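You operate a simulated robot arm through the tools that you are given. There is no shell and no other tool.

You run a simulated robot arm. Do the job below in one go: nothing can be reset, and whatever is moved stays where it is left.

## Task
Put the plug from the top of the winding bench on the top of the reject locker. Take the spacer and put it on top of the clean filter. Open the dryer door, put the white cloth on the lower shelf of the dryer at d29, then shut the door. Put the brown carton marked "Sleeve" from the upper shelf of the stores rack on the top of the small bench and the brown carton labelled "Plug" on the bottom shelf of the stores rack. Take the carton on the top of the wall bench and put it away on the upper shelf of the tall rack. Put two of the empty bobbins from the lower shelf of the tall rack on the top of the meter bench. Take the waste can on the top of the meter bench and put it away on the upper cabinet shelf. Take the oil tub from the top of the fitting bench and put it on top of the spool on the top of the crimp bench. Any order will do. Set down upright: plug, brown carton, carton, empty bobbin.

The check looks at the end state, three seconds after you hand in, the way a careful person would. Anything else that was tipped, shoved, dropped, spilled or broken makes it a failure. Flat cloth is picked up by pressing the open fingertips on it (5 to 10 N) and closing them slowly along it; thin cloth reads only 2 to 8 mm in the jaws.

## Robot
A 7-joint arm with a two-finger gripper on a trunk, on a base that drives. Base frame: it is fixed to the floor where the robot stands at the start and does not move with it; the origin is under the middle of the robot, x ahead of it, y to its left, z up. Units: mm, rad, N and s.
With the tool pointing down near the work surface it reaches from about 300 to 740 mm from the robot's upright axis, wherever it stands. Its first joint turns from -2.897 to 2.897 rad. Places, roughly: bottom shelf of the stores rack [5100, 6300, 200]; brown carton [5250, 6000, 1000]; carton (6x17x12 cm) [900, -2600, 800]; clean filter (4x4x6 cm) [-1100, 800, 800]; dryer door [6900, 3200, 900]; empty bobbin (6x6x6 cm) [2500, -2400, 800]; lower shelf of the dryer at D29 (14x15 cm) [7060, 3340, 640]; oil tub [5500, 4250, 750]; plug [500, 0, 750]; spacer [-1000, 750, 750]; spool [7250, 6000, 750]; top of the meter bench [-1200, 400, 700]; top of the reject locker [-1100, -500, 1300]; top of the small bench [5300, 8700, 700]; upper cabinet shelf (24x57 cm) [1660, 3360, 720]; upper shelf of the tall rack [2800, -2500, 1200]; waste can [-1250, 750, 750]; white cloth (15x6x3 cm) [5000, 5900, 600]. Payload 2.94 kg.
Tool frame: the origin (TCP) lies between the finger pads and is the grasp point; the fingertips stand 30 mm ahead of it; z points along the fingers, y is the line along which they close. Largest opening 138 mm; the body of the gripper starts 109 mm behind the TCP.
Orientation is that of the tool frame in the base frame, as [roll, pitch, yaw] about the fixed x, y, z axes, in that order (R = Rz(yaw) Ry(pitch) Rx(roll)). With the fingers straight down and closing along the base's y, the tool's x points along the base's -x, its y along +y and its z along -z.

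## Interface
- The arm moves only by the tool step_arm. Its argument "targets" is a list that holds one entry, the list of rows, each a list of 7 numbers: the shift along the tool's x, y, z in units of 25 mm (1.0 is 25 mm), then the turn, a rotation vector about the tool's x, y, z in units of 6 degrees (1.0 is 6 degrees), then the opening in per cent of the stroke, from 0 (shut) to 100 (fully open). In form: [[[tx, ty, tz, wx, wy, wz, grip], ...]]. A call has 1 to 20 rows; each row shifts and turns the commanded pose from where the row before left it, along the tool's axes as they then stand. A call with a number of a shift or a turn outside -1 to 1 is refused whole. Rows are played at 5 a second. More than 50 mm and 0.15 rad between two rows, or a gripper value outside its range, and nothing of the call is played. Where a pose cannot be reached the arm comes as near as it can. A force on the tool above 40 N (or 10 N above the force at the start of the call, whichever is more), or a blocked arm, ends the call early, and 0.2 s more pass. Each finger halts on what it meets, pressing with about 28 N; the grip force reading is that of the motor and also rises with nothing between the fingers. The clock runs only during rows and for 0.2 s after the last one: add rows that do not move to give the fingers time. The reply holds the time, the measured pose of the TCP, the force on the tool along the base axes, the opening and the grip force, in the units named above and with some noise, with the torque about the TCP (base axes, N m) and any sound that the robot's microphone picked up.
- Cameras (640 x 400 px; columns grow to the right, rows downward): "scene" is now at [-30.2, 110.7, 1365.2]; the picture's right is [-0.43, -0.90, 0.00], its down [-0.84, 0.40, -0.36] and it looks along [0.33, -0.16, -0.93] (base axes); focal length 214 px, centre (320, 200). "wrist" rides on the gripper at [71, 19, -146] in the tool frame; the picture's right is [-0.26, 0.97, 0.00], its down [-0.85, -0.23, -0.48] and it looks along [-0.46, -0.12, 0.88] (tool axes); focal length 280 px, centre (320, 200). There is no depth. A picture from a camera that has moved, and an enlarged one, comes with that camera's place and axes in the base frame and with its lens.
- snapshot(camera): a new picture of that camera. No time passes.
- slide_trunk(by): slides the trunk up (or, below 0, down) by that many mm; the arm and the scene camera ride with it, the base frame stays. It gives what a move gives, with no picture.
- base_move(legs): drives the robot by 1 to 6 legs, each [ahead, left, turn to the left] in mm, mm and rad, along the robot's own axes; the way and the turn of a leg run together, so that a leg with both is an arc; at most 1500 mm and 3.142 rad a leg. The arm and the cameras ride along, it lands a little off, and it stops where it bumps. It gives what a move gives.
- head_to(pan, tilt): turns the head with the scene camera to pan (to the left, within 1.501 rad either way) and tilt (down, from -0.506 to 1.204), counted from straight ahead of the robot. It gives what a move gives.
- zoom(camera, box): a new picture of the part [left, top, right, bottom] of that camera's present view, enlarged. No time passes.
- hand_in(): hands the job in; it is judged then, once.

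Places have to be worked out from the pictures, the camera data and where the tool is seen. Open the gripper and draw the arm clear of the work before you hand the job in, unless the task says otherwise.

The tools are called after ">>>" as name(argument=value, ...) on one line, values as JSON. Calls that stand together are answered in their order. step_arm: Moves the arm, as the interface text tells. Its arguments: {"type":"object","properties":{"targets":{"type":"array"}},"required":["targets"]} The other tools are called the same way: slide_trunk (by) slides the trunk up or down; base_move (legs) drives the base; head_to (pan, tilt) turns the head that bears the scene camera; snapshot (camera) takes a picture; zoom (camera, box) takes an enlarged picture of a part of a camera's view; hand_in () hands the job in.

At the start:

```text
t: 0.0
position: [-341.1, 248.3, 1000.2]
ee_rot: [3.141, -0.001, -3.142]
ft_force: [1.1, 0.9, -0.4]
ft_torque: [0.02, 0.02, -0.03]
width: 137.9
grasp_force: 0.0
trunk travel left (down, up): [-250.0, 204.0]
robot x, y, heading: [0.7, 3.1, 0.002]
head pan, tilt: [-0.447, 1.201]
```

scene: 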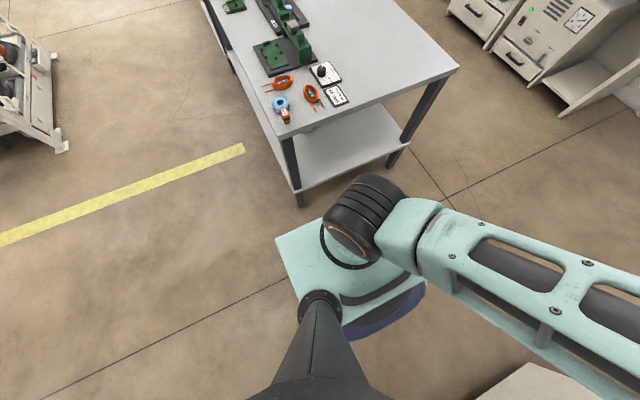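
wrist: 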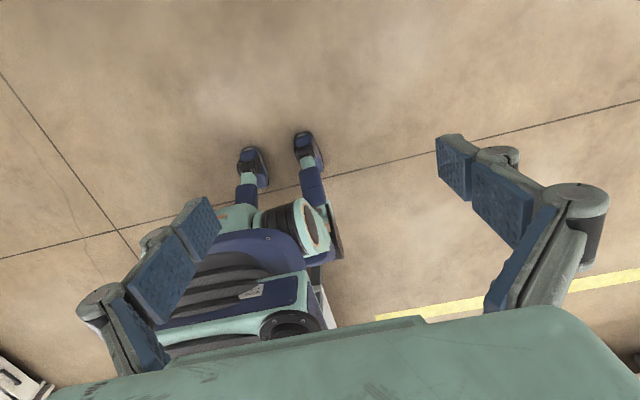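

I start with looking around to learn the surroundings; first the head forward toward the winding bench.

>>> head_to(pan=0, tilt=0.7)

>>> snapshot(camera="scene")

```text
t: 0.9
position: [-341.2, 247.7, 999.5]
ee_rot: [-3.141, 0.001, 3.141]
ft_force: [-0.3, -0.2, 0.1]
ft_torque: [0.02, 0.0, 0.02]
width: 138.2
grasp_force: 0.0
trunk travel left (down, up): [-250.0, 204.0]
robot x, y, heading: [3.1, -1.0, 0.001]
head pan, tilt: [0.0, 0.7]
```

```text
taken
camera scene: at [4.3, 134.8, 1401.1], right [0.0, -1.0, 0.0], down [-0.64, 0.0, -0.76], along [0.76, 0.0, -0.64], focal length 214 px, centre (320, 200)
```

scene: 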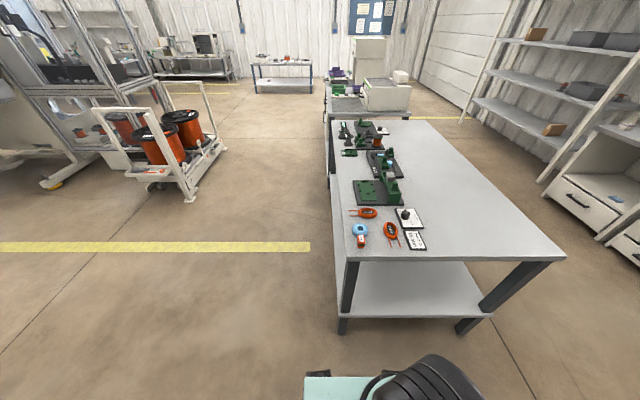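

The winding bench is ahead with small things on its near end. I zoom in on these to tell which is the plug.

>>> zoom(camera="scene", box=[320, 110, 480, 260])

>>> zoom(camera="scene", box=[335, 190, 445, 260])

```text
2.67 times, centred on (400, 185) of scene
camera zoom: at [4.3, 134.8, 1401.1], right [0.0, -1.0, 0.0], down [-0.64, 0.0, -0.76], along [0.76, 0.0, -0.64], focal length 572 px, centre (107, 240)
```

zoom: 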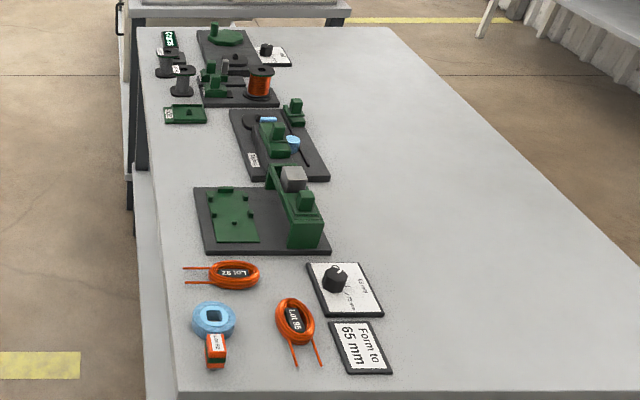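

```text
5.71 times, centred on (390, 225) of scene
camera zoom: at [4.3, 134.8, 1401.1], right [0.0, -1.0, 0.0], down [-0.64, 0.0, -0.76], along [0.76, 0.0, -0.64], focal length 1226 px, centre (-80, 57)
```

zoom: 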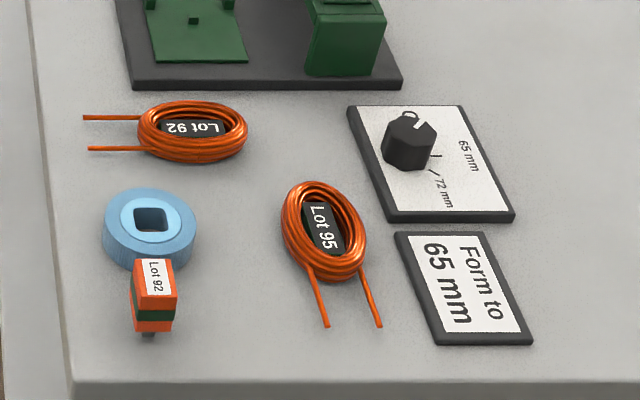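

The orange block "Lot 92" with a stem stands near (530,-20), which fits the rough place of the plug. I look left and right before acting.

>>> head_to(pan=1.4, tilt=0.4)

>>> snapshot(camera="scene")

>>> head_to(pan=-1.4, tilt=0.4)

>>> snapshot(camera="scene")

>>> head_to(pan=0, tilt=0.3)

>>> snapshot(camera="scene")

```text
t: 2.5
position: [-340.4, 248.1, 999.9]
ee_rot: [3.14, 0.0, -3.141]
ft_force: [0.3, -0.8, -0.1]
ft_torque: [-0.03, 0.0, 0.01]
width: 138.1
grasp_force: 0.0
trunk travel left (down, up): [-250.0, 204.0]
robot x, y, heading: [1.1, 2.3, 0.008]
head pan, tilt: [1.4, 0.4]
```

```text
taken
camera scene: at [-64.8, 226.2, 1428.0], right [0.99, -0.17, 0.0], down [-0.07, -0.38, -0.92], along [0.16, 0.91, -0.39], focal length 214 px, centre (320, 200)
```

scene: 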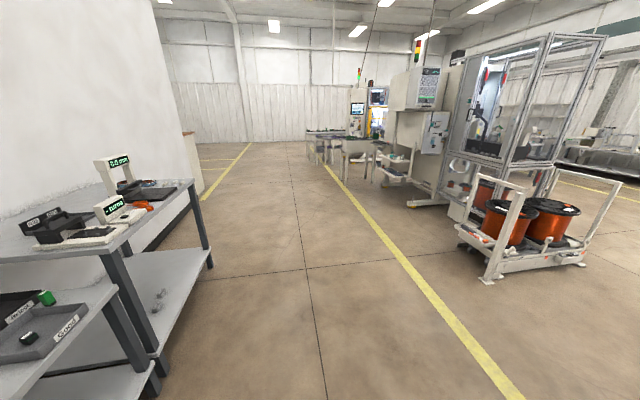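

```text
t: 4.9
position: [-339.9, 248.5, 1000.3]
ee_rot: [-3.141, 0.0, 3.14]
ft_force: [0.3, -0.2, 0.1]
ft_torque: [0.02, 0.0, -0.02]
width: 137.8
grasp_force: 0.1
trunk travel left (down, up): [-250.0, 204.0]
robot x, y, heading: [-0.7, 2.2, -0.003]
head pan, tilt: [-1.4, 0.4]
```

```text
taken
camera scene: at [-64.8, 43.6, 1428.0], right [-0.99, -0.17, 0.0], down [-0.07, 0.38, -0.92], along [0.16, -0.91, -0.39], focal length 214 px, centre (320, 200)
```

scene: 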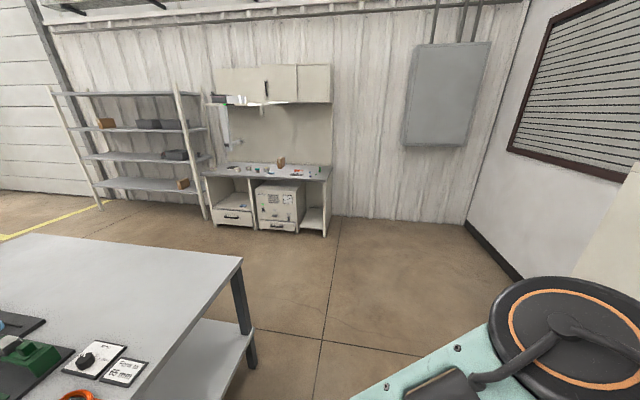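

```text
t: 6.5
position: [-340.5, 247.4, 999.1]
ee_rot: [3.14, -0.001, 3.141]
ft_force: [-0.1, -0.3, -0.6]
ft_torque: [-0.01, 0.0, 0.03]
width: 137.9
grasp_force: 0.0
trunk travel left (down, up): [-250.0, 204.0]
robot x, y, heading: [0.5, -1.4, 0.001]
head pan, tilt: [0.0, 0.3]
```

```text
taken
camera scene: at [12.8, 134.8, 1437.2], right [0.0, -1.0, 0.0], down [-0.3, 0.0, -0.96], along [0.96, 0.0, -0.3], focal length 214 px, centre (320, 200)
```

scene: 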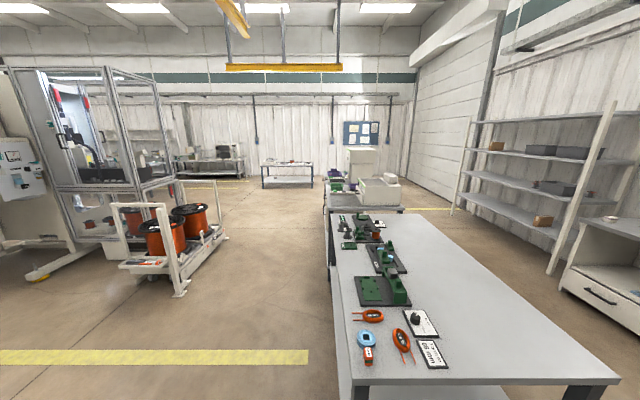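

The arm points to the rear left of the robot with its elbow on the right-hand side, so I sweep it round the right side towards the front at constant height (radius ~420 mm, z 1000). First ten rows as a test.

>>> step_arm(targets=[[[0.658, -0.976, 0, 0, 0, -0.6667, 100], [0.658, -0.976, 0, 0, 0, -0.6667, 100], [0.658, -0.976, 0, 0, 0, -0.6667, 100], [0.658, -0.976, 0, 0, 0, -0.6667, 100], [0.658, -0.976, 0, 0, 0, -0.6667, 100], [0.658, -0.976, 0, 0, 0, -0.6667, 100], [0.658, -0.976, 0, 0, 0, -0.6667, 100], [0.658, -0.976, 0, 0, 0, -0.6667, 100], [0.658, -0.976, 0, 0, 0, -0.6667, 100], [0.658, -0.976, 0, 0, 0, -0.6667, 100]]])

>>> snapshot(camera="wrist")

```text
t: 8.7
position: [-420.5, -28.3, 1001.5]
ee_rot: [-3.14, 0.0, -2.442]
ft_force: [0.1, 0.7, 0.0]
ft_torque: [-0.03, 0.0, 0.0]
width: 137.9
grasp_force: 0.0
trunk travel left (down, up): [-250.0, 204.0]
robot x, y, heading: [0.4, 1.3, 0.002]
head pan, tilt: [0.0, 0.3]
```

```text
taken
camera wrist: at [-487.7, -59.7, 1147.6], right [-0.42, 0.91, 0.0], down [0.8, 0.37, 0.48], along [0.43, 0.2, -0.88], focal length 280 px, centre (320, 200)
```

wrist: 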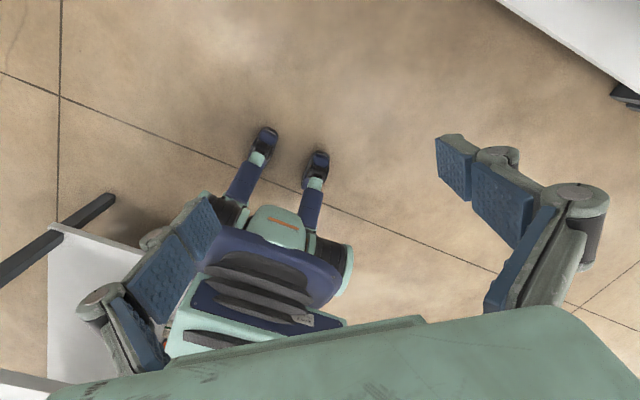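

The sweep works. I continue with 40 more rows in two calls, to the front of the robot.

>>> step_arm(targets=[[[0.658, -0.976, 0, 0, 0, -0.6667, 100], [0.658, -0.976, 0, 0, 0, -0.6667, 100], [0.658, -0.976, 0, 0, 0, -0.6667, 100], [0.658, -0.976, 0, 0, 0, -0.6667, 100], [0.658, -0.976, 0, 0, 0, -0.6667, 100], [0.658, -0.976, 0, 0, 0, -0.6667, 100], [0.658, -0.976, 0, 0, 0, -0.6667, 100], [0.658, -0.976, 0, 0, 0, -0.6667, 100], [0.658, -0.976, 0, 0, 0, -0.6667, 100], [0.658, -0.976, 0, 0, 0, -0.6667, 100], [0.658, -0.976, 0, 0, 0, -0.6667, 100], [0.658, -0.976, 0, 0, 0, -0.6667, 100], [0.658, -0.976, 0, 0, 0, -0.6667, 100], [0.658, -0.976, 0, 0, 0, -0.6667, 100], [0.658, -0.976, 0, 0, 0, -0.6667, 100], [0.658, -0.976, 0, 0, 0, -0.6667, 100], [0.658, -0.976, 0, 0, 0, -0.6667, 100], [0.658, -0.976, 0, 0, 0, -0.6667, 100], [0.658, -0.976, 0, 0, 0, -0.6667, 100], [0.658, -0.976, 0, 0, 0, -0.6667, 100]]])

>>> step_arm(targets=[[[0.658, -0.976, 0, 0, 0, -0.6667, 100], [0.658, -0.976, 0, 0, 0, -0.6667, 100], [0.658, -0.976, 0, 0, 0, -0.6667, 100], [0.658, -0.976, 0, 0, 0, -0.6667, 100], [0.658, -0.976, 0, 0, 0, -0.6667, 100], [0.658, -0.976, 0, 0, 0, -0.6667, 100], [0.658, -0.976, 0, 0, 0, -0.6667, 100], [0.658, -0.976, 0, 0, 0, -0.6667, 100], [0.658, -0.976, 0, 0, 0, -0.6667, 100], [0.658, -0.976, 0, 0, 0, -0.6667, 100], [0.658, -0.976, 0, 0, 0, -0.6667, 100], [0.658, -0.976, 0, 0, 0, -0.6667, 100], [0.658, -0.976, 0, 0, 0, -0.6667, 100], [0.658, -0.976, 0, 0, 0, -0.6667, 100], [0.658, -0.976, 0, 0, 0, -0.6667, 100], [0.658, -0.976, 0, 0, 0, -0.6667, 100], [0.658, -0.976, 0, 0, 0, -0.6667, 100], [0.658, -0.976, 0, 0, 0, -0.6667, 100], [0.658, -0.976, 0, 0, 0, -0.6667, 100], [0.658, -0.976, 0, 0, 0, -0.6667, 100]]])

>>> snapshot(camera="wrist")

>>> head_to(pan=-0.2, tilt=0.8)

>>> snapshot(camera="scene")

```text
t: 12.9
position: [-41.3, -418.9, 998.4]
ee_rot: [3.141, 0.0, -1.048]
ft_force: [-0.8, -0.8, -0.2]
ft_torque: [-0.01, -0.01, -0.02]
width: 138.0
grasp_force: 0.1
trunk travel left (down, up): [-250.0, 204.0]
robot x, y, heading: [-2.5, -0.4, -0.001]
head pan, tilt: [0.0, 0.3]
```

```text
t: 17.1
position: [290.6, -432.9, 1057.0]
ee_rot: [3.141, 0.0, 0.35]
ft_force: [-0.1, -0.1, -0.1]
ft_torque: [0.03, 0.0, 0.0]
width: 138.3
grasp_force: 0.1
out of reach, approached as far as the arm can: row 8, 9, 10, 11, 12, 13, 14, 15, 16, 17, 18, 19, 20
trunk travel left (down, up): [-250.0, 204.0]
robot x, y, heading: [-0.4, -1.3, -0.001]
head pan, tilt: [0.0, 0.3]
```

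```text
taken
camera wrist: at [362.5, -425.7, 1202.5], right [0.09, -1.0, 0.0], down [-0.88, -0.08, 0.48], along [-0.47, -0.04, -0.88], focal length 280 px, centre (320, 200)
```

wrist: 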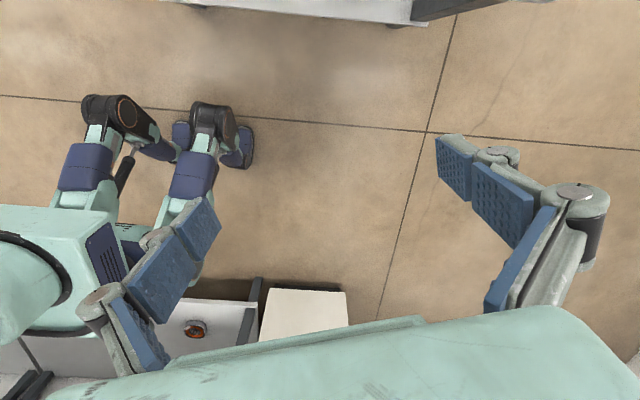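

```text
t: 18.0
position: [290.7, -433.2, 1057.2]
ee_rot: [3.141, 0.0, 0.349]
ft_force: [0.0, -0.5, -0.1]
ft_torque: [0.0, -0.02, 0.01]
width: 137.9
grasp_force: 0.1
trunk travel left (down, up): [-250.0, 204.0]
robot x, y, heading: [1.1, -1.5, -0.004]
head pan, tilt: [-0.201, 0.799]
```

```text
taken
camera scene: at [-1.5, 118.8, 1393.0], right [-0.2, -0.98, 0.0], down [-0.7, 0.14, -0.7], along [0.68, -0.14, -0.72], focal length 214 px, centre (320, 200)
```

scene: 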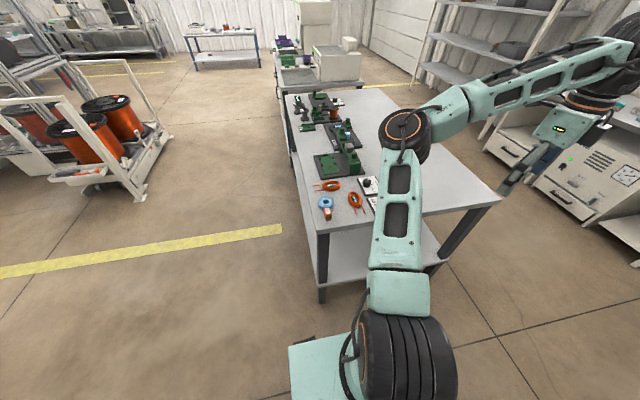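

The arm stalled at (290,-433), probably with its first joint at a limit (elbow folded the other way). I test with a few moves: one row that stays, then rows going along base +y, to see what the arm can follow.

>>> step_arm(targets=[[[0, 0, 0, 0, 0, 0, 100]]])

>>> step_arm(targets=[[[0, 0, -1, 0, 0, 0, 100], [0, 0, -1, 0, 0, 0, 100], [0, 0, -1, 0, 0, 0, 100]]])

>>> snapshot(camera="scene")

```text
t: 18.4
position: [290.2, -433.0, 1056.0]
ee_rot: [-3.14, -0.001, 0.349]
ft_force: [-0.3, 0.9, -0.1]
ft_torque: [-0.01, 0.0, -0.05]
width: 138.0
grasp_force: 0.1
trunk travel left (down, up): [-250.0, 204.0]
robot x, y, heading: [1.5, 0.4, 0.002]
head pan, tilt: [-0.201, 0.799]
```

```text
t: 19.2
position: [291.1, -427.4, 1132.1]
ee_rot: [-3.141, -0.001, 0.35]
ft_force: [-0.1, -0.2, 0.2]
ft_torque: [-0.02, 0.0, 0.01]
width: 138.2
grasp_force: 0.0
trunk travel left (down, up): [-250.0, 204.0]
robot x, y, heading: [1.0, 1.5, -0.005]
head pan, tilt: [-0.201, 0.799]
```

```text
taken
camera scene: at [-1.7, 118.9, 1392.8], right [-0.2, -0.98, 0.0], down [-0.7, 0.14, -0.7], along [0.68, -0.14, -0.72], focal length 214 px, centre (320, 200)
```

scene: 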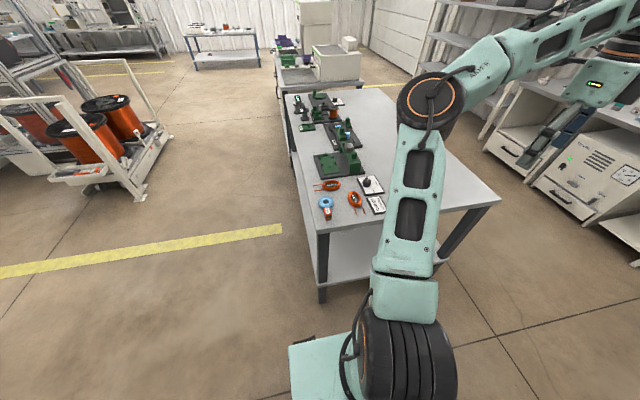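

The commanded pose restarts from where the arm is, and upward moves follow exactly. Next I try moving along base +y without turning, to see whether the arm can follow to the front.

>>> step_arm(targets=[[[0.343, -0.94, 0, 0, 0, 0, 100], [0.343, -0.94, 0, 0, 0, 0, 100], [0.343, -0.94, 0, 0, 0, 0, 100], [0.343, -0.94, 0, 0, 0, 0, 100]]])

>>> snapshot(camera="scene")

```text
t: 20.2
position: [290.3, -422.6, 1133.5]
ee_rot: [3.141, 0.0, 0.35]
ft_force: [-0.1, 0.5, 0.3]
ft_torque: [0.0, 0.03, 0.02]
width: 137.8
grasp_force: 0.1
out of reach, approached as far as the arm can: row 1, 2, 3, 4
trunk travel left (down, up): [-250.0, 204.0]
robot x, y, heading: [3.5, -2.9, -0.002]
head pan, tilt: [-0.201, 0.799]
```

```text
taken
camera scene: at [-1.6, 118.8, 1392.9], right [-0.2, -0.98, 0.0], down [-0.7, 0.14, -0.7], along [0.68, -0.14, -0.72], focal length 214 px, centre (320, 200)
```

scene: 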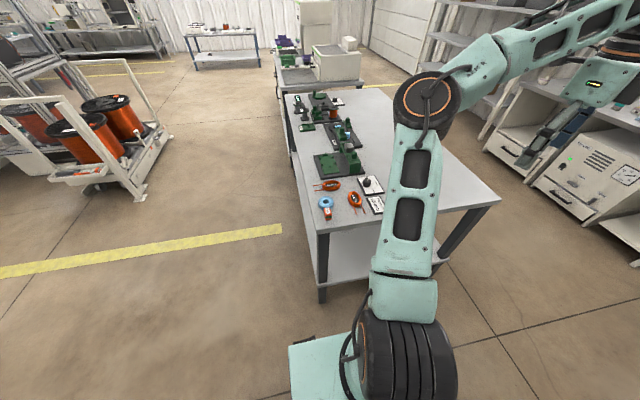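

Upward is followed but not +y, so the first joint is at its counter-clockwise end with the elbow folded over. I sweep back clockwise to the robot's right-rear side (about -112°) while lowering, to see how freely the arm works there.

>>> step_arm(targets=[[[-0.974, 0.227, 0.3, 0, 0, 0.4667, 100], [-0.974, 0.227, 0.3, 0, 0, 0.4667, 100], [-0.974, 0.227, 0.3, 0, 0, 0.4667, 100], [-0.974, 0.227, 0.3, 0, 0, 0.4667, 100], [-0.974, 0.227, 0.3, 0, 0, 0.4667, 100], [-0.974, 0.227, 0.3, 0, 0, 0.4667, 100], [-0.974, 0.227, 0.3, 0, 0, 0.4667, 100], [-0.974, 0.227, 0.3, 0, 0, 0.4667, 100], [-0.974, 0.227, 0.3, 0, 0, 0.4667, 100], [-0.974, 0.227, 0.3, 0, 0, 0.4667, 100], [-0.974, 0.227, 0.3, 0, 0, 0.4667, 100], [-0.974, 0.227, 0.3, 0, 0, 0.4667, 100], [-0.974, 0.227, 0.3, 0, 0, 0.4667, 100], [-0.974, 0.227, 0.3, 0, 0, 0.4667, 100], [-0.974, 0.227, 0.3, 0, 0, 0.4667, 100], [-0.974, 0.227, 0.3, 0, 0, 0.4667, 100], [-0.974, 0.227, 0.3, 0, 0, 0.4667, 100], [-0.974, 0.227, 0.3, 0, 0, 0.4667, 100], [-0.974, 0.227, 0.3, 0, 0, 0.4667, 100], [-0.974, 0.227, 0.3, 0, 0, 0.4667, 100]]])

>>> head_to(pan=-1.3, tilt=0.7)

>>> snapshot(camera="scene")

>>> snapshot(camera="wrist")

```text
t: 24.4
position: [-185.3, -480.2, 985.1]
ee_rot: [3.141, 0.0, -0.63]
ft_force: [-0.7, 0.2, 0.2]
ft_torque: [-0.03, 0.05, 0.03]
width: 137.8
grasp_force: 0.0
trunk travel left (down, up): [-250.0, 204.0]
robot x, y, heading: [-0.6, -1.8, -0.008]
head pan, tilt: [-0.201, 0.799]
```

```text
t: 25.7
position: [-185.5, -479.9, 985.4]
ee_rot: [-3.14, 0.0, -0.628]
ft_force: [1.2, 0.3, 0.6]
ft_torque: [0.01, 0.01, 0.01]
width: 138.1
grasp_force: 0.0
trunk travel left (down, up): [-250.0, 204.0]
robot x, y, heading: [0.4, 1.4, 0.001]
head pan, tilt: [-1.3, 0.7]
```

```text
taken
camera scene: at [-57.8, 53.1, 1401.1], right [-0.96, -0.27, 0.0], down [-0.17, 0.62, -0.76], along [0.2, -0.74, -0.64], focal length 214 px, centre (320, 200)
```

scene: 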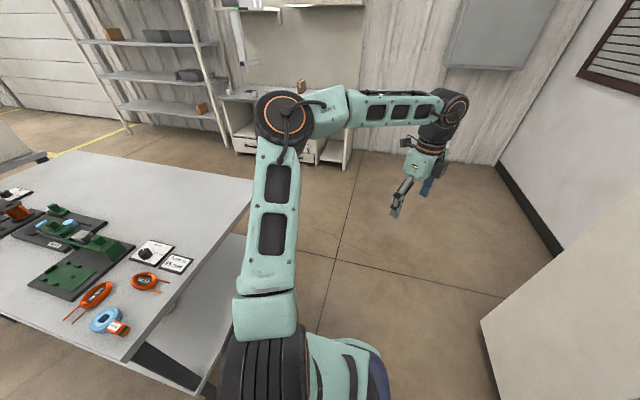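

```text
taken
camera wrist: at [-140.3, -536.5, 1130.9], right [-0.78, -0.63, 0.0], down [-0.55, 0.69, 0.48], along [-0.3, 0.37, -0.88], focal length 280 px, centre (320, 200)
```

wrist: 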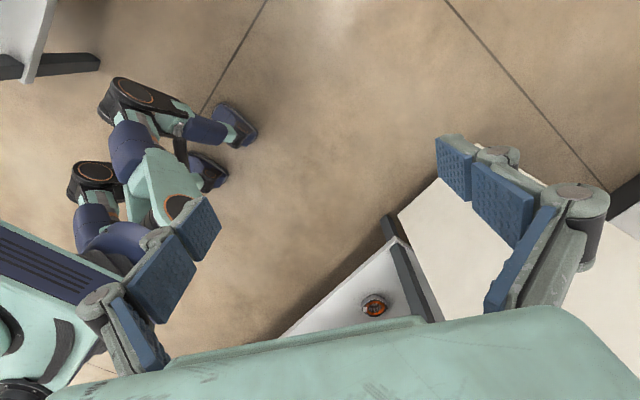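

The arm follows fine here (elbow leaning to about -72°, hand at -111°). I test that it can extend outward and pitch the tool to horizontal on this side, since that's what the shelves will need.

>>> step_arm(targets=[[[0.259, 0.966, 0, -0.966, 0.259, 0, 100], [0.259, 0.966, 0, -0.966, 0.259, 0, 100], [0.259, 0.85, -0.25, -0.966, 0.259, 0, 100], [0.259, 0.8, -0.35, -0.966, 0.259, 0, 100], [0.259, 0.8, 0.0, -0.966, 0.259, 0, 100], [0.259, 0.8, 0.0, -0.966, 0.259, 0, 100], [0, 0, 0, -0.966, 0.259, 0, 100], [0, 0, 0, -0.966, 0.259, 0, 100], [0, 0, 0, -0.966, 0.259, 0, 100], [0, 0, 0, -0.966, 0.259, 0, 100], [0, 0, 0, -0.966, 0.259, 0, 100], [0, 0, 0, -0.966, 0.259, 0, 100], [0, 0, 0, -0.966, 0.259, 0, 100], [0, 0, 0, -0.966, 0.259, 0, 100], [0, 0, 0, -0.966, 0.259, 0, 100]]])

>>> snapshot(camera="scene")

>>> snapshot(camera="wrist")

```text
t: 28.9
position: [-229.6, -593.8, 1034.9]
ee_rot: [1.712, -0.263, -0.413]
ft_force: [0.7, -0.4, -0.1]
ft_torque: [-0.02, -0.01, -0.01]
width: 137.9
grasp_force: 0.1
out of reach, approached as far as the arm can: row 14, 15
trunk travel left (down, up): [-250.0, 204.0]
robot x, y, heading: [1.2, -2.6, -0.001]
head pan, tilt: [-1.3, 0.7]
```

```text
taken
camera scene: at [-57.7, 52.8, 1401.2], right [-0.96, -0.27, 0.0], down [-0.17, 0.62, -0.76], along [0.2, -0.74, -0.64], focal length 214 px, centre (320, 200)
```

scene: 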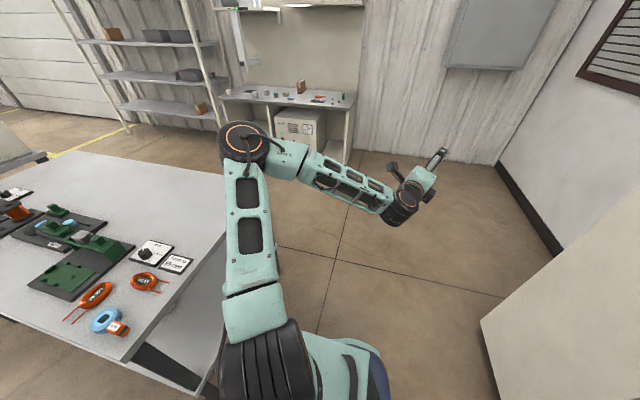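

```text
taken
camera wrist: at [-121.1, -487.1, 1092.2], right [-0.51, 0.08, 0.86], down [-0.51, 0.77, -0.37], along [-0.69, -0.63, -0.36], focal length 280 px, centre (320, 200)
```

wrist: 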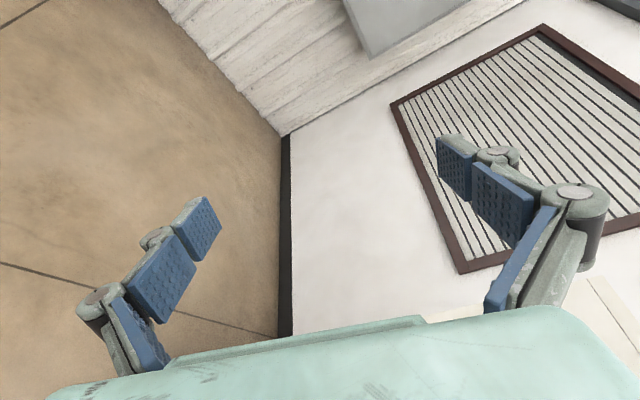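

The arm got almost horizontal out there, so this side is workable. I bring the tool back to pointing down and pull in to a compact radius before turning the base so that the plug comes to the robot's right-rear.

>>> step_arm(targets=[[[0, 0, 0, 0.966, -0.259, 0, 100], [0, 0, 0, 0.966, -0.259, 0, 100], [0, 0, 0, 0.966, -0.259, 0, 100], [0, 0, 0, 0.966, -0.259, 0, 100], [0, 0, 0, 0.966, -0.259, 0, 100], [0, 0, 0, 0.966, -0.259, 0, 100], [0, 0, 0, 0.966, -0.259, 0, 100], [0, 0, 0, 0.966, -0.259, 0, 100], [0, 0, 0, 0.966, -0.259, 0, 100], [0, 0, 0, 0.966, -0.259, 0, 100], [-0.259, -0.8, 0, 0.966, -0.259, 0, 100], [-0.259, -0.8, 0, 0.966, -0.259, 0, 100], [-0.259, -0.8, 0, 0.966, -0.259, 0, 100], [-0.259, -0.8, 0, 0, 0, 0, 100]]])

```text
t: 31.9
position: [-203.7, -519.5, 1015.9]
ee_rot: [3.075, -0.019, -0.635]
ft_force: [0.1, -0.6, -1.1]
ft_torque: [-0.01, -0.02, -0.03]
width: 138.1
grasp_force: 0.0
trunk travel left (down, up): [-250.0, 204.0]
robot x, y, heading: [2.8, -0.8, -0.003]
head pan, tilt: [-1.3, 0.7]
```

Small residual tilt remains; I correct it, then turn the base left by 1.92 rad so that the bench end lies at the robot's right-rear side.

>>> step_arm(targets=[[[0, 0, 0, 0.64, -0.18, 0, 100]]])

>>> base_move(legs=[[0, 0, 1.92]])

>>> snapshot(camera="scene")

>>> snapshot(camera="wrist")

```text
t: 32.3
position: [-203.5, -516.8, 1014.5]
ee_rot: [3.141, -0.002, -0.638]
ft_force: [0.0, 0.6, 1.1]
ft_torque: [-0.04, 0.01, 0.01]
width: 138.2
grasp_force: 0.0
trunk travel left (down, up): [-250.0, 204.0]
robot x, y, heading: [-1.7, -0.1, -0.001]
head pan, tilt: [-1.3, 0.7]
```

```text
t: 37.4
position: [556.6, -9.3, 1014.8]
ee_rot: [3.139, -0.002, 1.291]
ft_force: [1.2, 0.8, -0.2]
ft_torque: [0.01, -0.03, -0.03]
width: 137.9
grasp_force: 0.1
trunk travel left (down, up): [-250.0, 204.0]
robot x, y, heading: [0.4, -0.7, 1.93]
head pan, tilt: [-1.3, 0.7]
```

```text
taken
camera scene: at [-30.3, -72.4, 1401.1], right [0.59, -0.81, 0.0], down [-0.52, -0.38, -0.76], along [0.62, 0.45, -0.64], focal length 214 px, centre (320, 200)
```

scene: 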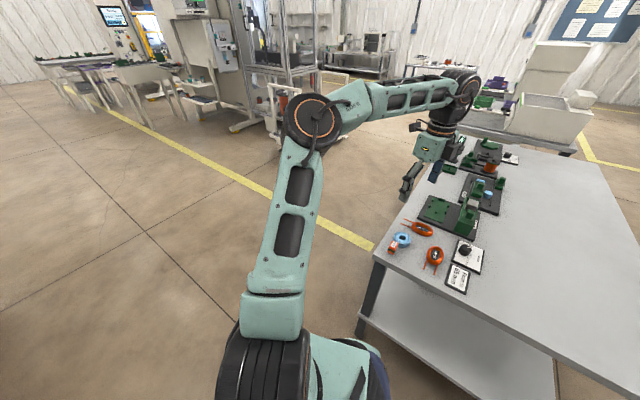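

```text
taken
camera wrist: at [592.8, 53.1, 1161.6], right [0.86, -0.52, 0.0], down [-0.46, -0.75, 0.47], along [-0.25, -0.41, -0.88], focal length 280 px, centre (320, 200)
```

wrist: 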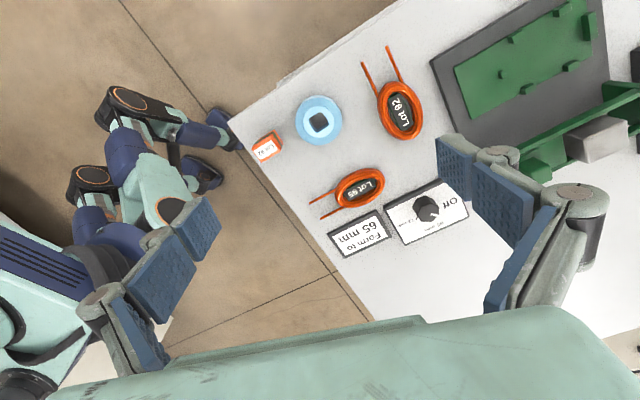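

The near bench end is now in view of the wrist camera: the orange block with label, blue ring, two wire coils. I zoom in to identify the plug.

>>> zoom(camera="wrist", box=[230, 80, 450, 220])

>>> zoom(camera="scene", box=[370, 130, 530, 310])

```text
2.86 times, centred on (340, 150) of wrist
camera zoom: at [592.8, 53.1, 1161.6], right [0.86, -0.52, 0.0], down [-0.46, -0.75, 0.47], along [-0.25, -0.41, -0.88], focal length 801 px, centre (263, 343)
```

zoom: 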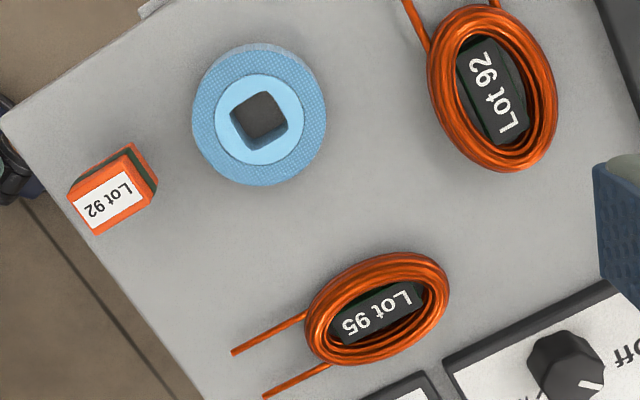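

```text
2.22 times, centred on (450, 220) of scene
camera zoom: at [-30.3, -72.4, 1401.1], right [0.59, -0.81, 0.0], down [-0.52, -0.38, -0.76], along [0.62, 0.45, -0.64], focal length 477 px, centre (31, 156)
```

zoom: 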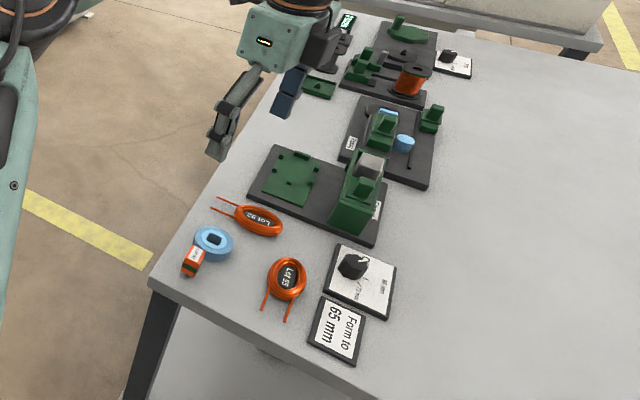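

Triangulating from scene and wrist views, the bench top is about z 785 and the orange plug's top about (478,-6,820). I move the hand over it to a height of 950 for a closer look.

>>> step_arm(targets=[[[-0.19, -0.76, 0.65, 0, 0, 0, 100], [-0.19, -0.76, 0.65, 0, 0, 0, 100], [-0.19, -0.76, 0.65, 0, 0, 0, 100], [-0.19, -0.76, 0.65, 0, 0, 0, 100]]])

>>> snapshot(camera="wrist")

>>> zoom(camera="wrist", box=[240, 120, 400, 240])

```text
t: 38.4
position: [477.3, -6.4, 948.2]
ee_rot: [3.14, -0.001, 1.292]
ft_force: [0.1, 0.1, 0.2]
ft_torque: [0.01, 0.03, -0.01]
width: 138.1
grasp_force: 0.1
trunk travel left (down, up): [-250.0, 204.0]
robot x, y, heading: [-1.3, 0.4, 1.929]
head pan, tilt: [-1.3, 0.7]
```

```text
taken
camera wrist: at [513.7, 56.7, 1095.4], right [0.86, -0.52, 0.0], down [-0.46, -0.75, 0.47], along [-0.24, -0.41, -0.88], focal length 280 px, centre (320, 200)
```

wrist: 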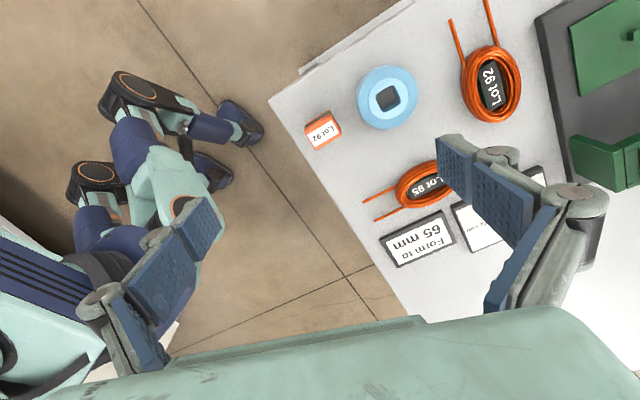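

```text
3.33 times, centred on (320, 180) of wrist
camera zoom: at [513.7, 56.7, 1095.4], right [0.86, -0.52, 0.0], down [-0.46, -0.75, 0.47], along [-0.24, -0.41, -0.88], focal length 935 px, centre (320, 267)
```

zoom: 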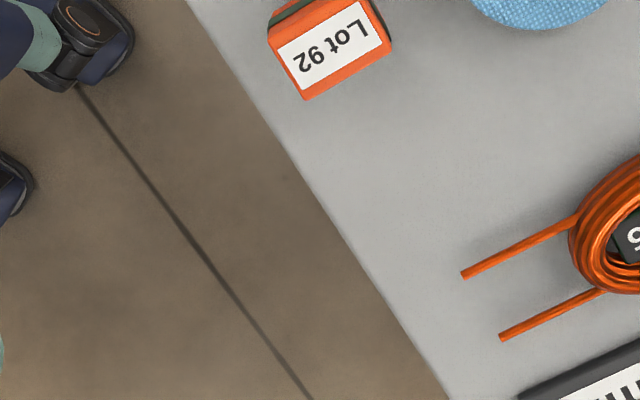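

The plug measures about 30 × 25 mm, aligned with the base axes, centred near (480,-7), top near 820; bench top near 786. I turn the tool clockwise by 74° so that the fingers close along base y, with the opening reduced to about 60 mm.

>>> step_arm(targets=[[[0, 0, 0, 0, 0, 1, 45], [0, 0, 0, 0, 0, 1, 45], [0, 0, 0, 0, 0, 1, 45], [0, 0, 0, 0, 0, 1, 45], [0, 0, 0, 0, 0, 1, 45], [0, 0, 0, 0, 0, 1, 45], [0, 0, 0, 0, 0, 1, 45], [0, 0, 0, 0, 0, 1, 45], [0, 0, 0, 0, 0, 1, 45], [0, 0, 0, 0, 0, 1, 45], [0, 0, 0, 0, 0, 1, 45], [0, 0, 0, 0, 0, 1, 45], [0, 0, 0, 0, 0, 0.338, 45]]])

>>> snapshot(camera="wrist")

>>> zoom(camera="wrist", box=[240, 100, 420, 240])

```text
t: 41.1
position: [477.9, -8.3, 949.4]
ee_rot: [-3.141, -0.002, -0.001]
ft_force: [0.2, 0.1, 0.3]
ft_torque: [0.03, 0.0, 0.0]
width: 62.2
grasp_force: 0.0
trunk travel left (down, up): [-250.0, 204.0]
robot x, y, heading: [-0.3, -1.0, 1.93]
head pan, tilt: [-1.3, 0.7]
```

```text
taken
camera wrist: at [548.1, -26.9, 1096.3], right [-0.26, -0.96, 0.0], down [-0.85, 0.23, 0.47], along [-0.46, 0.13, -0.88], focal length 280 px, centre (320, 200)
```

wrist: 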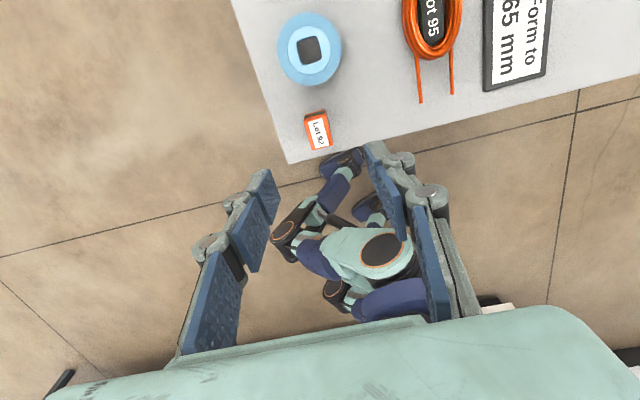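

```text
2.86 times, centred on (330, 170) of wrist
camera zoom: at [548.1, -26.9, 1096.3], right [-0.26, -0.96, 0.0], down [-0.85, 0.23, 0.47], along [-0.46, 0.13, -0.88], focal length 801 px, centre (291, 286)
```

zoom: 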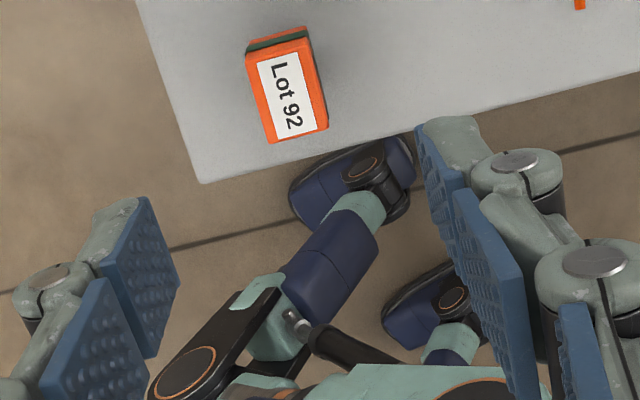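

The plug's centre comes out at (478,-6), fingers straddle it along y. I descend to TCP z ≈ 824 (tips just above the bench), still open.

>>> step_arm(targets=[[[0, -0.1, 1, 0, 0, 0, 45], [0, 0, 1, 0, 0, 0, 45], [0, 0, 1, 0, 0, 0, 45], [0, 0, 1, 0, 0, 0, 45], [0, 0, 0.5, 0, 0, 0, 45], [0, 0, 0.5, 0, 0, 0, 45]]])

>>> snapshot(camera="wrist")

>>> zoom(camera="scene", box=[360, 180, 460, 280])

```text
t: 42.5
position: [478.7, -7.0, 824.7]
ee_rot: [-3.139, -0.002, -0.003]
ft_force: [0.4, 0.5, 1.0]
ft_torque: [-0.02, 0.0, 0.03]
width: 62.0
grasp_force: 0.0
trunk travel left (down, up): [-250.0, 204.0]
robot x, y, heading: [0.5, 0.6, 1.929]
head pan, tilt: [-1.3, 0.7]
```

```text
taken
camera wrist: at [547.7, -25.6, 970.9], right [-0.26, -0.96, 0.0], down [-0.85, 0.23, 0.47], along [-0.46, 0.13, -0.88], focal length 280 px, centre (320, 200)
```

wrist: 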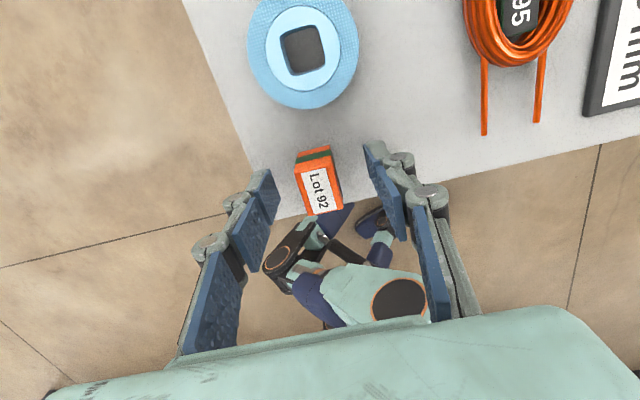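

```text
4.00 times, centred on (410, 230) of scene
camera zoom: at [-30.3, -72.4, 1401.1], right [0.59, -0.81, 0.0], down [-0.52, -0.38, -0.76], along [0.62, 0.45, -0.64], focal length 858 px, centre (-40, 80)
```

zoom: 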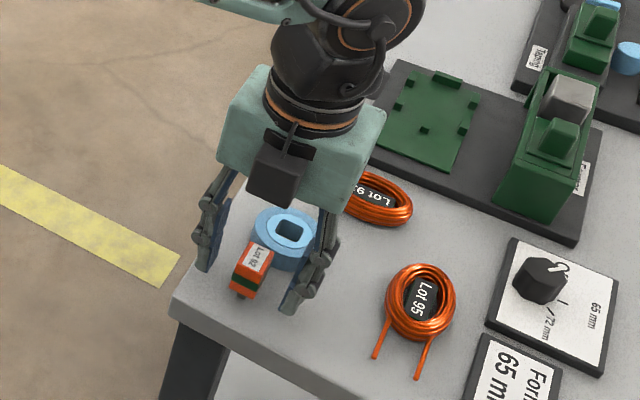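

The plug is centred between the fingers. I close on it.

>>> step_arm(targets=[[[0, 0, 0, 0, 0, 0, 0], [0, 0, 0, 0, 0, 0, 0], [0, 0, 0, 0, 0, 0, 0], [0, 0, 0, 0, 0, 0, 0]]])

>>> snapshot(camera="wrist")

```text
t: 43.5
position: [477.5, -6.6, 823.9]
ee_rot: [-3.14, -0.002, 0.001]
ft_force: [-0.6, -0.4, -0.1]
ft_torque: [0.02, 0.04, 0.0]
width: 20.9
grasp_force: 27.7
trunk travel left (down, up): [-250.0, 204.0]
robot x, y, heading: [-3.2, -0.5, 1.925]
head pan, tilt: [-1.3, 0.7]
```

```text
taken
camera wrist: at [547.8, -25.4, 971.0], right [-0.26, -0.96, 0.0], down [-0.85, 0.23, 0.47], along [-0.46, 0.13, -0.88], focal length 280 px, centre (320, 200)
```

wrist: 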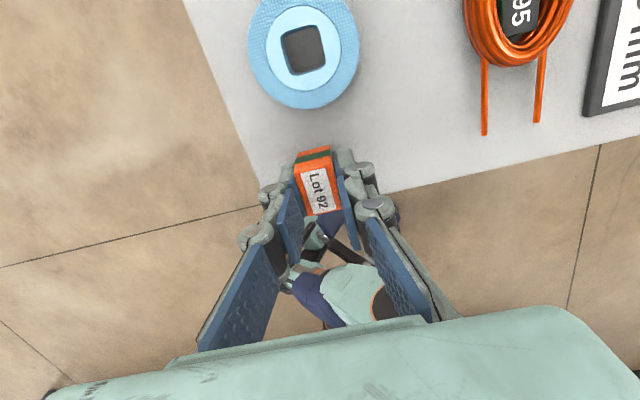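

Gripped at 20.9 mm. I lift it straight up and look at it.

>>> step_arm(targets=[[[0, 0, -0.5, 0, 0, 0, 0], [0, 0, -1, 0, 0, 0, 0], [0, 0, -1, 0, 0, 0, 0], [0, 0, -1, 0, 0, 0, 0], [0, 0, -1, 0, 0, 0, 0], [0, 0, -1, 0, 0, 0, 0], [0, 0, -1, 0, 0, 0, 0], [0, 0, -1, 0, 0, 0, 0]]])

>>> snapshot(camera="scene")

>>> zoom(camera="scene", box=[360, 130, 460, 230])

```text
t: 45.4
position: [475.9, -3.5, 1014.2]
ee_rot: [-3.139, -0.001, -0.001]
ft_force: [0.6, -0.1, -0.2]
ft_torque: [0.04, 0.02, -0.02]
width: 21.3
grasp_force: 28.3
trunk travel left (down, up): [-250.0, 204.0]
robot x, y, heading: [-1.2, 3.5, 1.93]
head pan, tilt: [-1.3, 0.7]
```

```text
taken
camera scene: at [-30.3, -72.4, 1401.1], right [0.59, -0.81, 0.0], down [-0.52, -0.38, -0.76], along [0.62, 0.45, -0.64], focal length 214 px, centre (320, 200)
```

scene: 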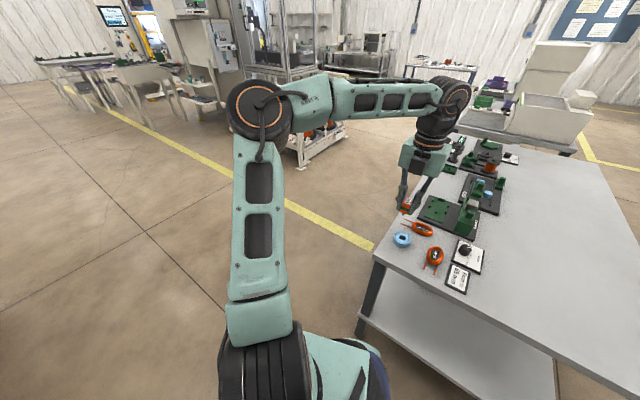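

```text
4.00 times, centred on (410, 180) of scene
camera zoom: at [-30.3, -72.4, 1401.1], right [0.59, -0.81, 0.0], down [-0.52, -0.38, -0.76], along [0.62, 0.45, -0.64], focal length 858 px, centre (-40, 280)
```

zoom: 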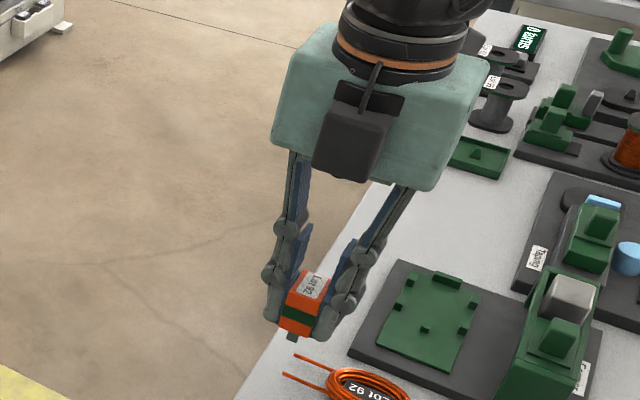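

The plug is held upright, pin down. Now I turn the base right by 2.73 rad (hand swings at z≈1014, clear of the bench things) so the reject locker comes to the robot's right side, and look.

>>> base_move(legs=[[0, 0, -2.73]])

>>> head_to(pan=-1.3, tilt=0.4)

>>> snapshot(camera="scene")

>>> snapshot(camera="wrist")

```text
t: 52.3
position: [-449.7, -154.4, 1013.3]
ee_rot: [3.141, -0.001, -2.798]
ft_force: [0.1, -0.2, -0.8]
ft_torque: [0.02, -0.01, 0.03]
width: 21.2
grasp_force: 27.9
trunk travel left (down, up): [-250.0, 204.0]
robot x, y, heading: [-1.6, 1.3, -0.871]
head pan, tilt: [-1.3, 0.7]
```

```text
t: 53.1
position: [-449.3, -154.8, 1012.8]
ee_rot: [-3.141, -0.001, -2.798]
ft_force: [0.2, -0.5, -0.6]
ft_torque: [-0.03, -0.01, -0.01]
width: 21.1
grasp_force: 28.3
trunk travel left (down, up): [-250.0, 204.0]
robot x, y, heading: [1.7, -1.4, -0.866]
head pan, tilt: [-1.3, 0.4]
```

```text
taken
camera scene: at [-1.2, 71.6, 1427.9], right [-0.82, 0.57, 0.0], down [0.22, 0.32, -0.92], along [-0.52, -0.76, -0.39], focal length 214 px, centre (320, 200)
```

scene: 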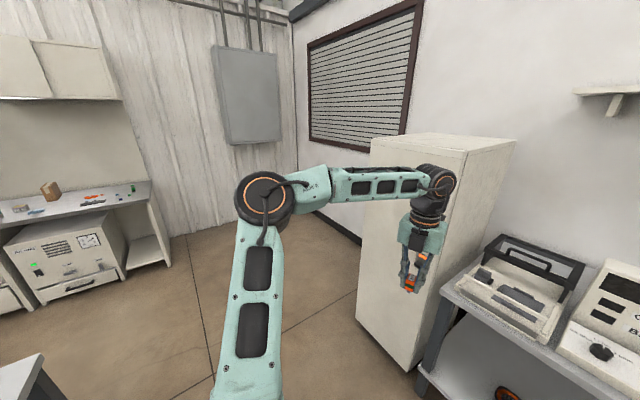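

```text
taken
camera wrist: at [-523.2, -160.0, 1159.6], right [-0.08, 1.0, 0.0], down [0.88, 0.07, 0.48], along [0.47, 0.04, -0.88], focal length 280 px, centre (320, 200)
```

wrist: 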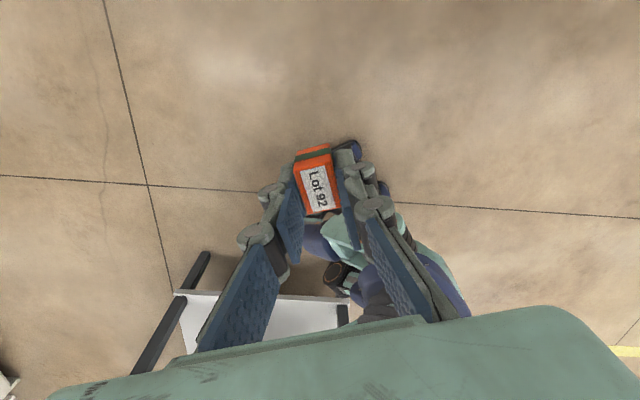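

The reject locker is the tall white cabinet on the right; its top is near 1300. I raise the trunk fully to see its top from above.

>>> slide_trunk(by=200)

>>> snapshot(camera="scene")

>>> zoom(camera="scene", box=[340, 130, 560, 270])

```text
t: 55.3
position: [-449.9, -156.0, 1212.8]
ee_rot: [-3.139, -0.002, -2.801]
ft_force: [0.1, 0.6, -0.6]
ft_torque: [-0.01, 0.0, -0.04]
width: 21.1
grasp_force: 28.3
trunk travel left (down, up): [-450.0, 4.0]
robot x, y, heading: [2.7, 0.1, -0.872]
head pan, tilt: [-1.3, 0.4]
```

```text
taken
camera scene: at [-1.2, 71.6, 1628.0], right [-0.82, 0.57, 0.0], down [0.22, 0.32, -0.92], along [-0.52, -0.76, -0.39], focal length 214 px, centre (320, 200)
```

scene: 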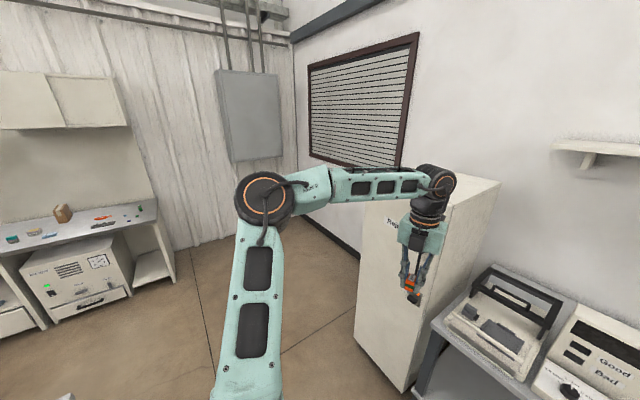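

```text
2.86 times, centred on (450, 200) of scene
camera zoom: at [-1.2, 71.6, 1628.0], right [-0.82, 0.57, 0.0], down [0.22, 0.32, -0.92], along [-0.52, -0.76, -0.39], focal length 613 px, centre (-51, 200)
```

zoom: 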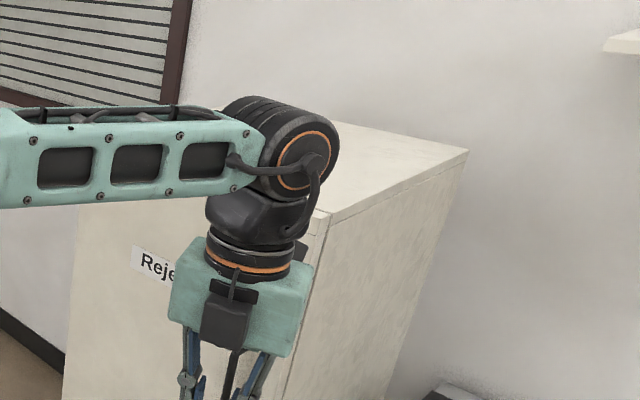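

From two views the locker top spans roughly x -840…-1300, y -260…-705 at z ≈ 1292. I raise the hand to about 1370 here to check reach before driving up.

>>> step_arm(targets=[[[0, 0, -1, 0, 0, 0, 0], [0, 0, -1, 0, 0, 0, 0], [0, 0, -1, 0, 0, 0, 0], [0, 0, -1, 0, 0, 0, 0], [0, 0, -1, 0, 0, 0, 0], [0, 0, -1, 0, 0, 0, 0], [0, 0, -0.5, 0, 0, 0, 0]]])

>>> snapshot(camera="wrist")

>>> snapshot(camera="scene")

```text
t: 56.9
position: [-449.9, -154.0, 1376.4]
ee_rot: [-3.139, -0.001, -2.802]
ft_force: [1.4, 0.1, -0.6]
ft_torque: [0.0, -0.02, 0.01]
width: 21.0
grasp_force: 27.8
trunk travel left (down, up): [-450.0, 4.0]
robot x, y, heading: [-0.7, 0.7, -0.867]
head pan, tilt: [-1.3, 0.4]
```

```text
taken
camera wrist: at [-523.6, -159.4, 1523.1], right [-0.08, 1.0, 0.0], down [0.88, 0.07, 0.48], along [0.47, 0.03, -0.88], focal length 280 px, centre (320, 200)
```

wrist: 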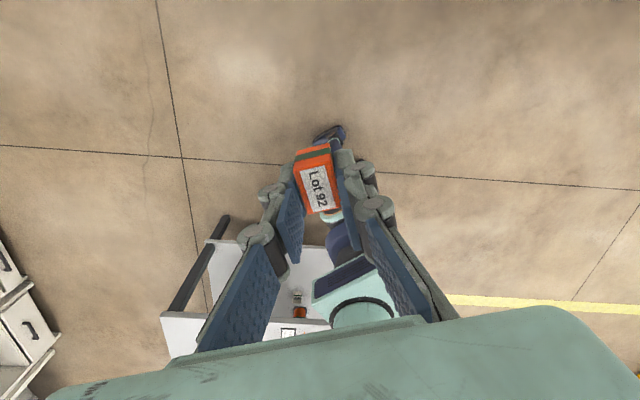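

```text
taken
camera scene: at [-1.2, 71.6, 1628.0], right [-0.82, 0.57, 0.0], down [0.22, 0.32, -0.92], along [-0.52, -0.76, -0.39], focal length 214 px, centre (320, 200)
```

scene: 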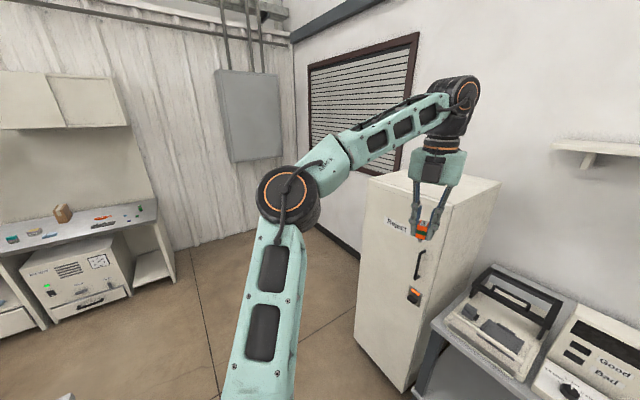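

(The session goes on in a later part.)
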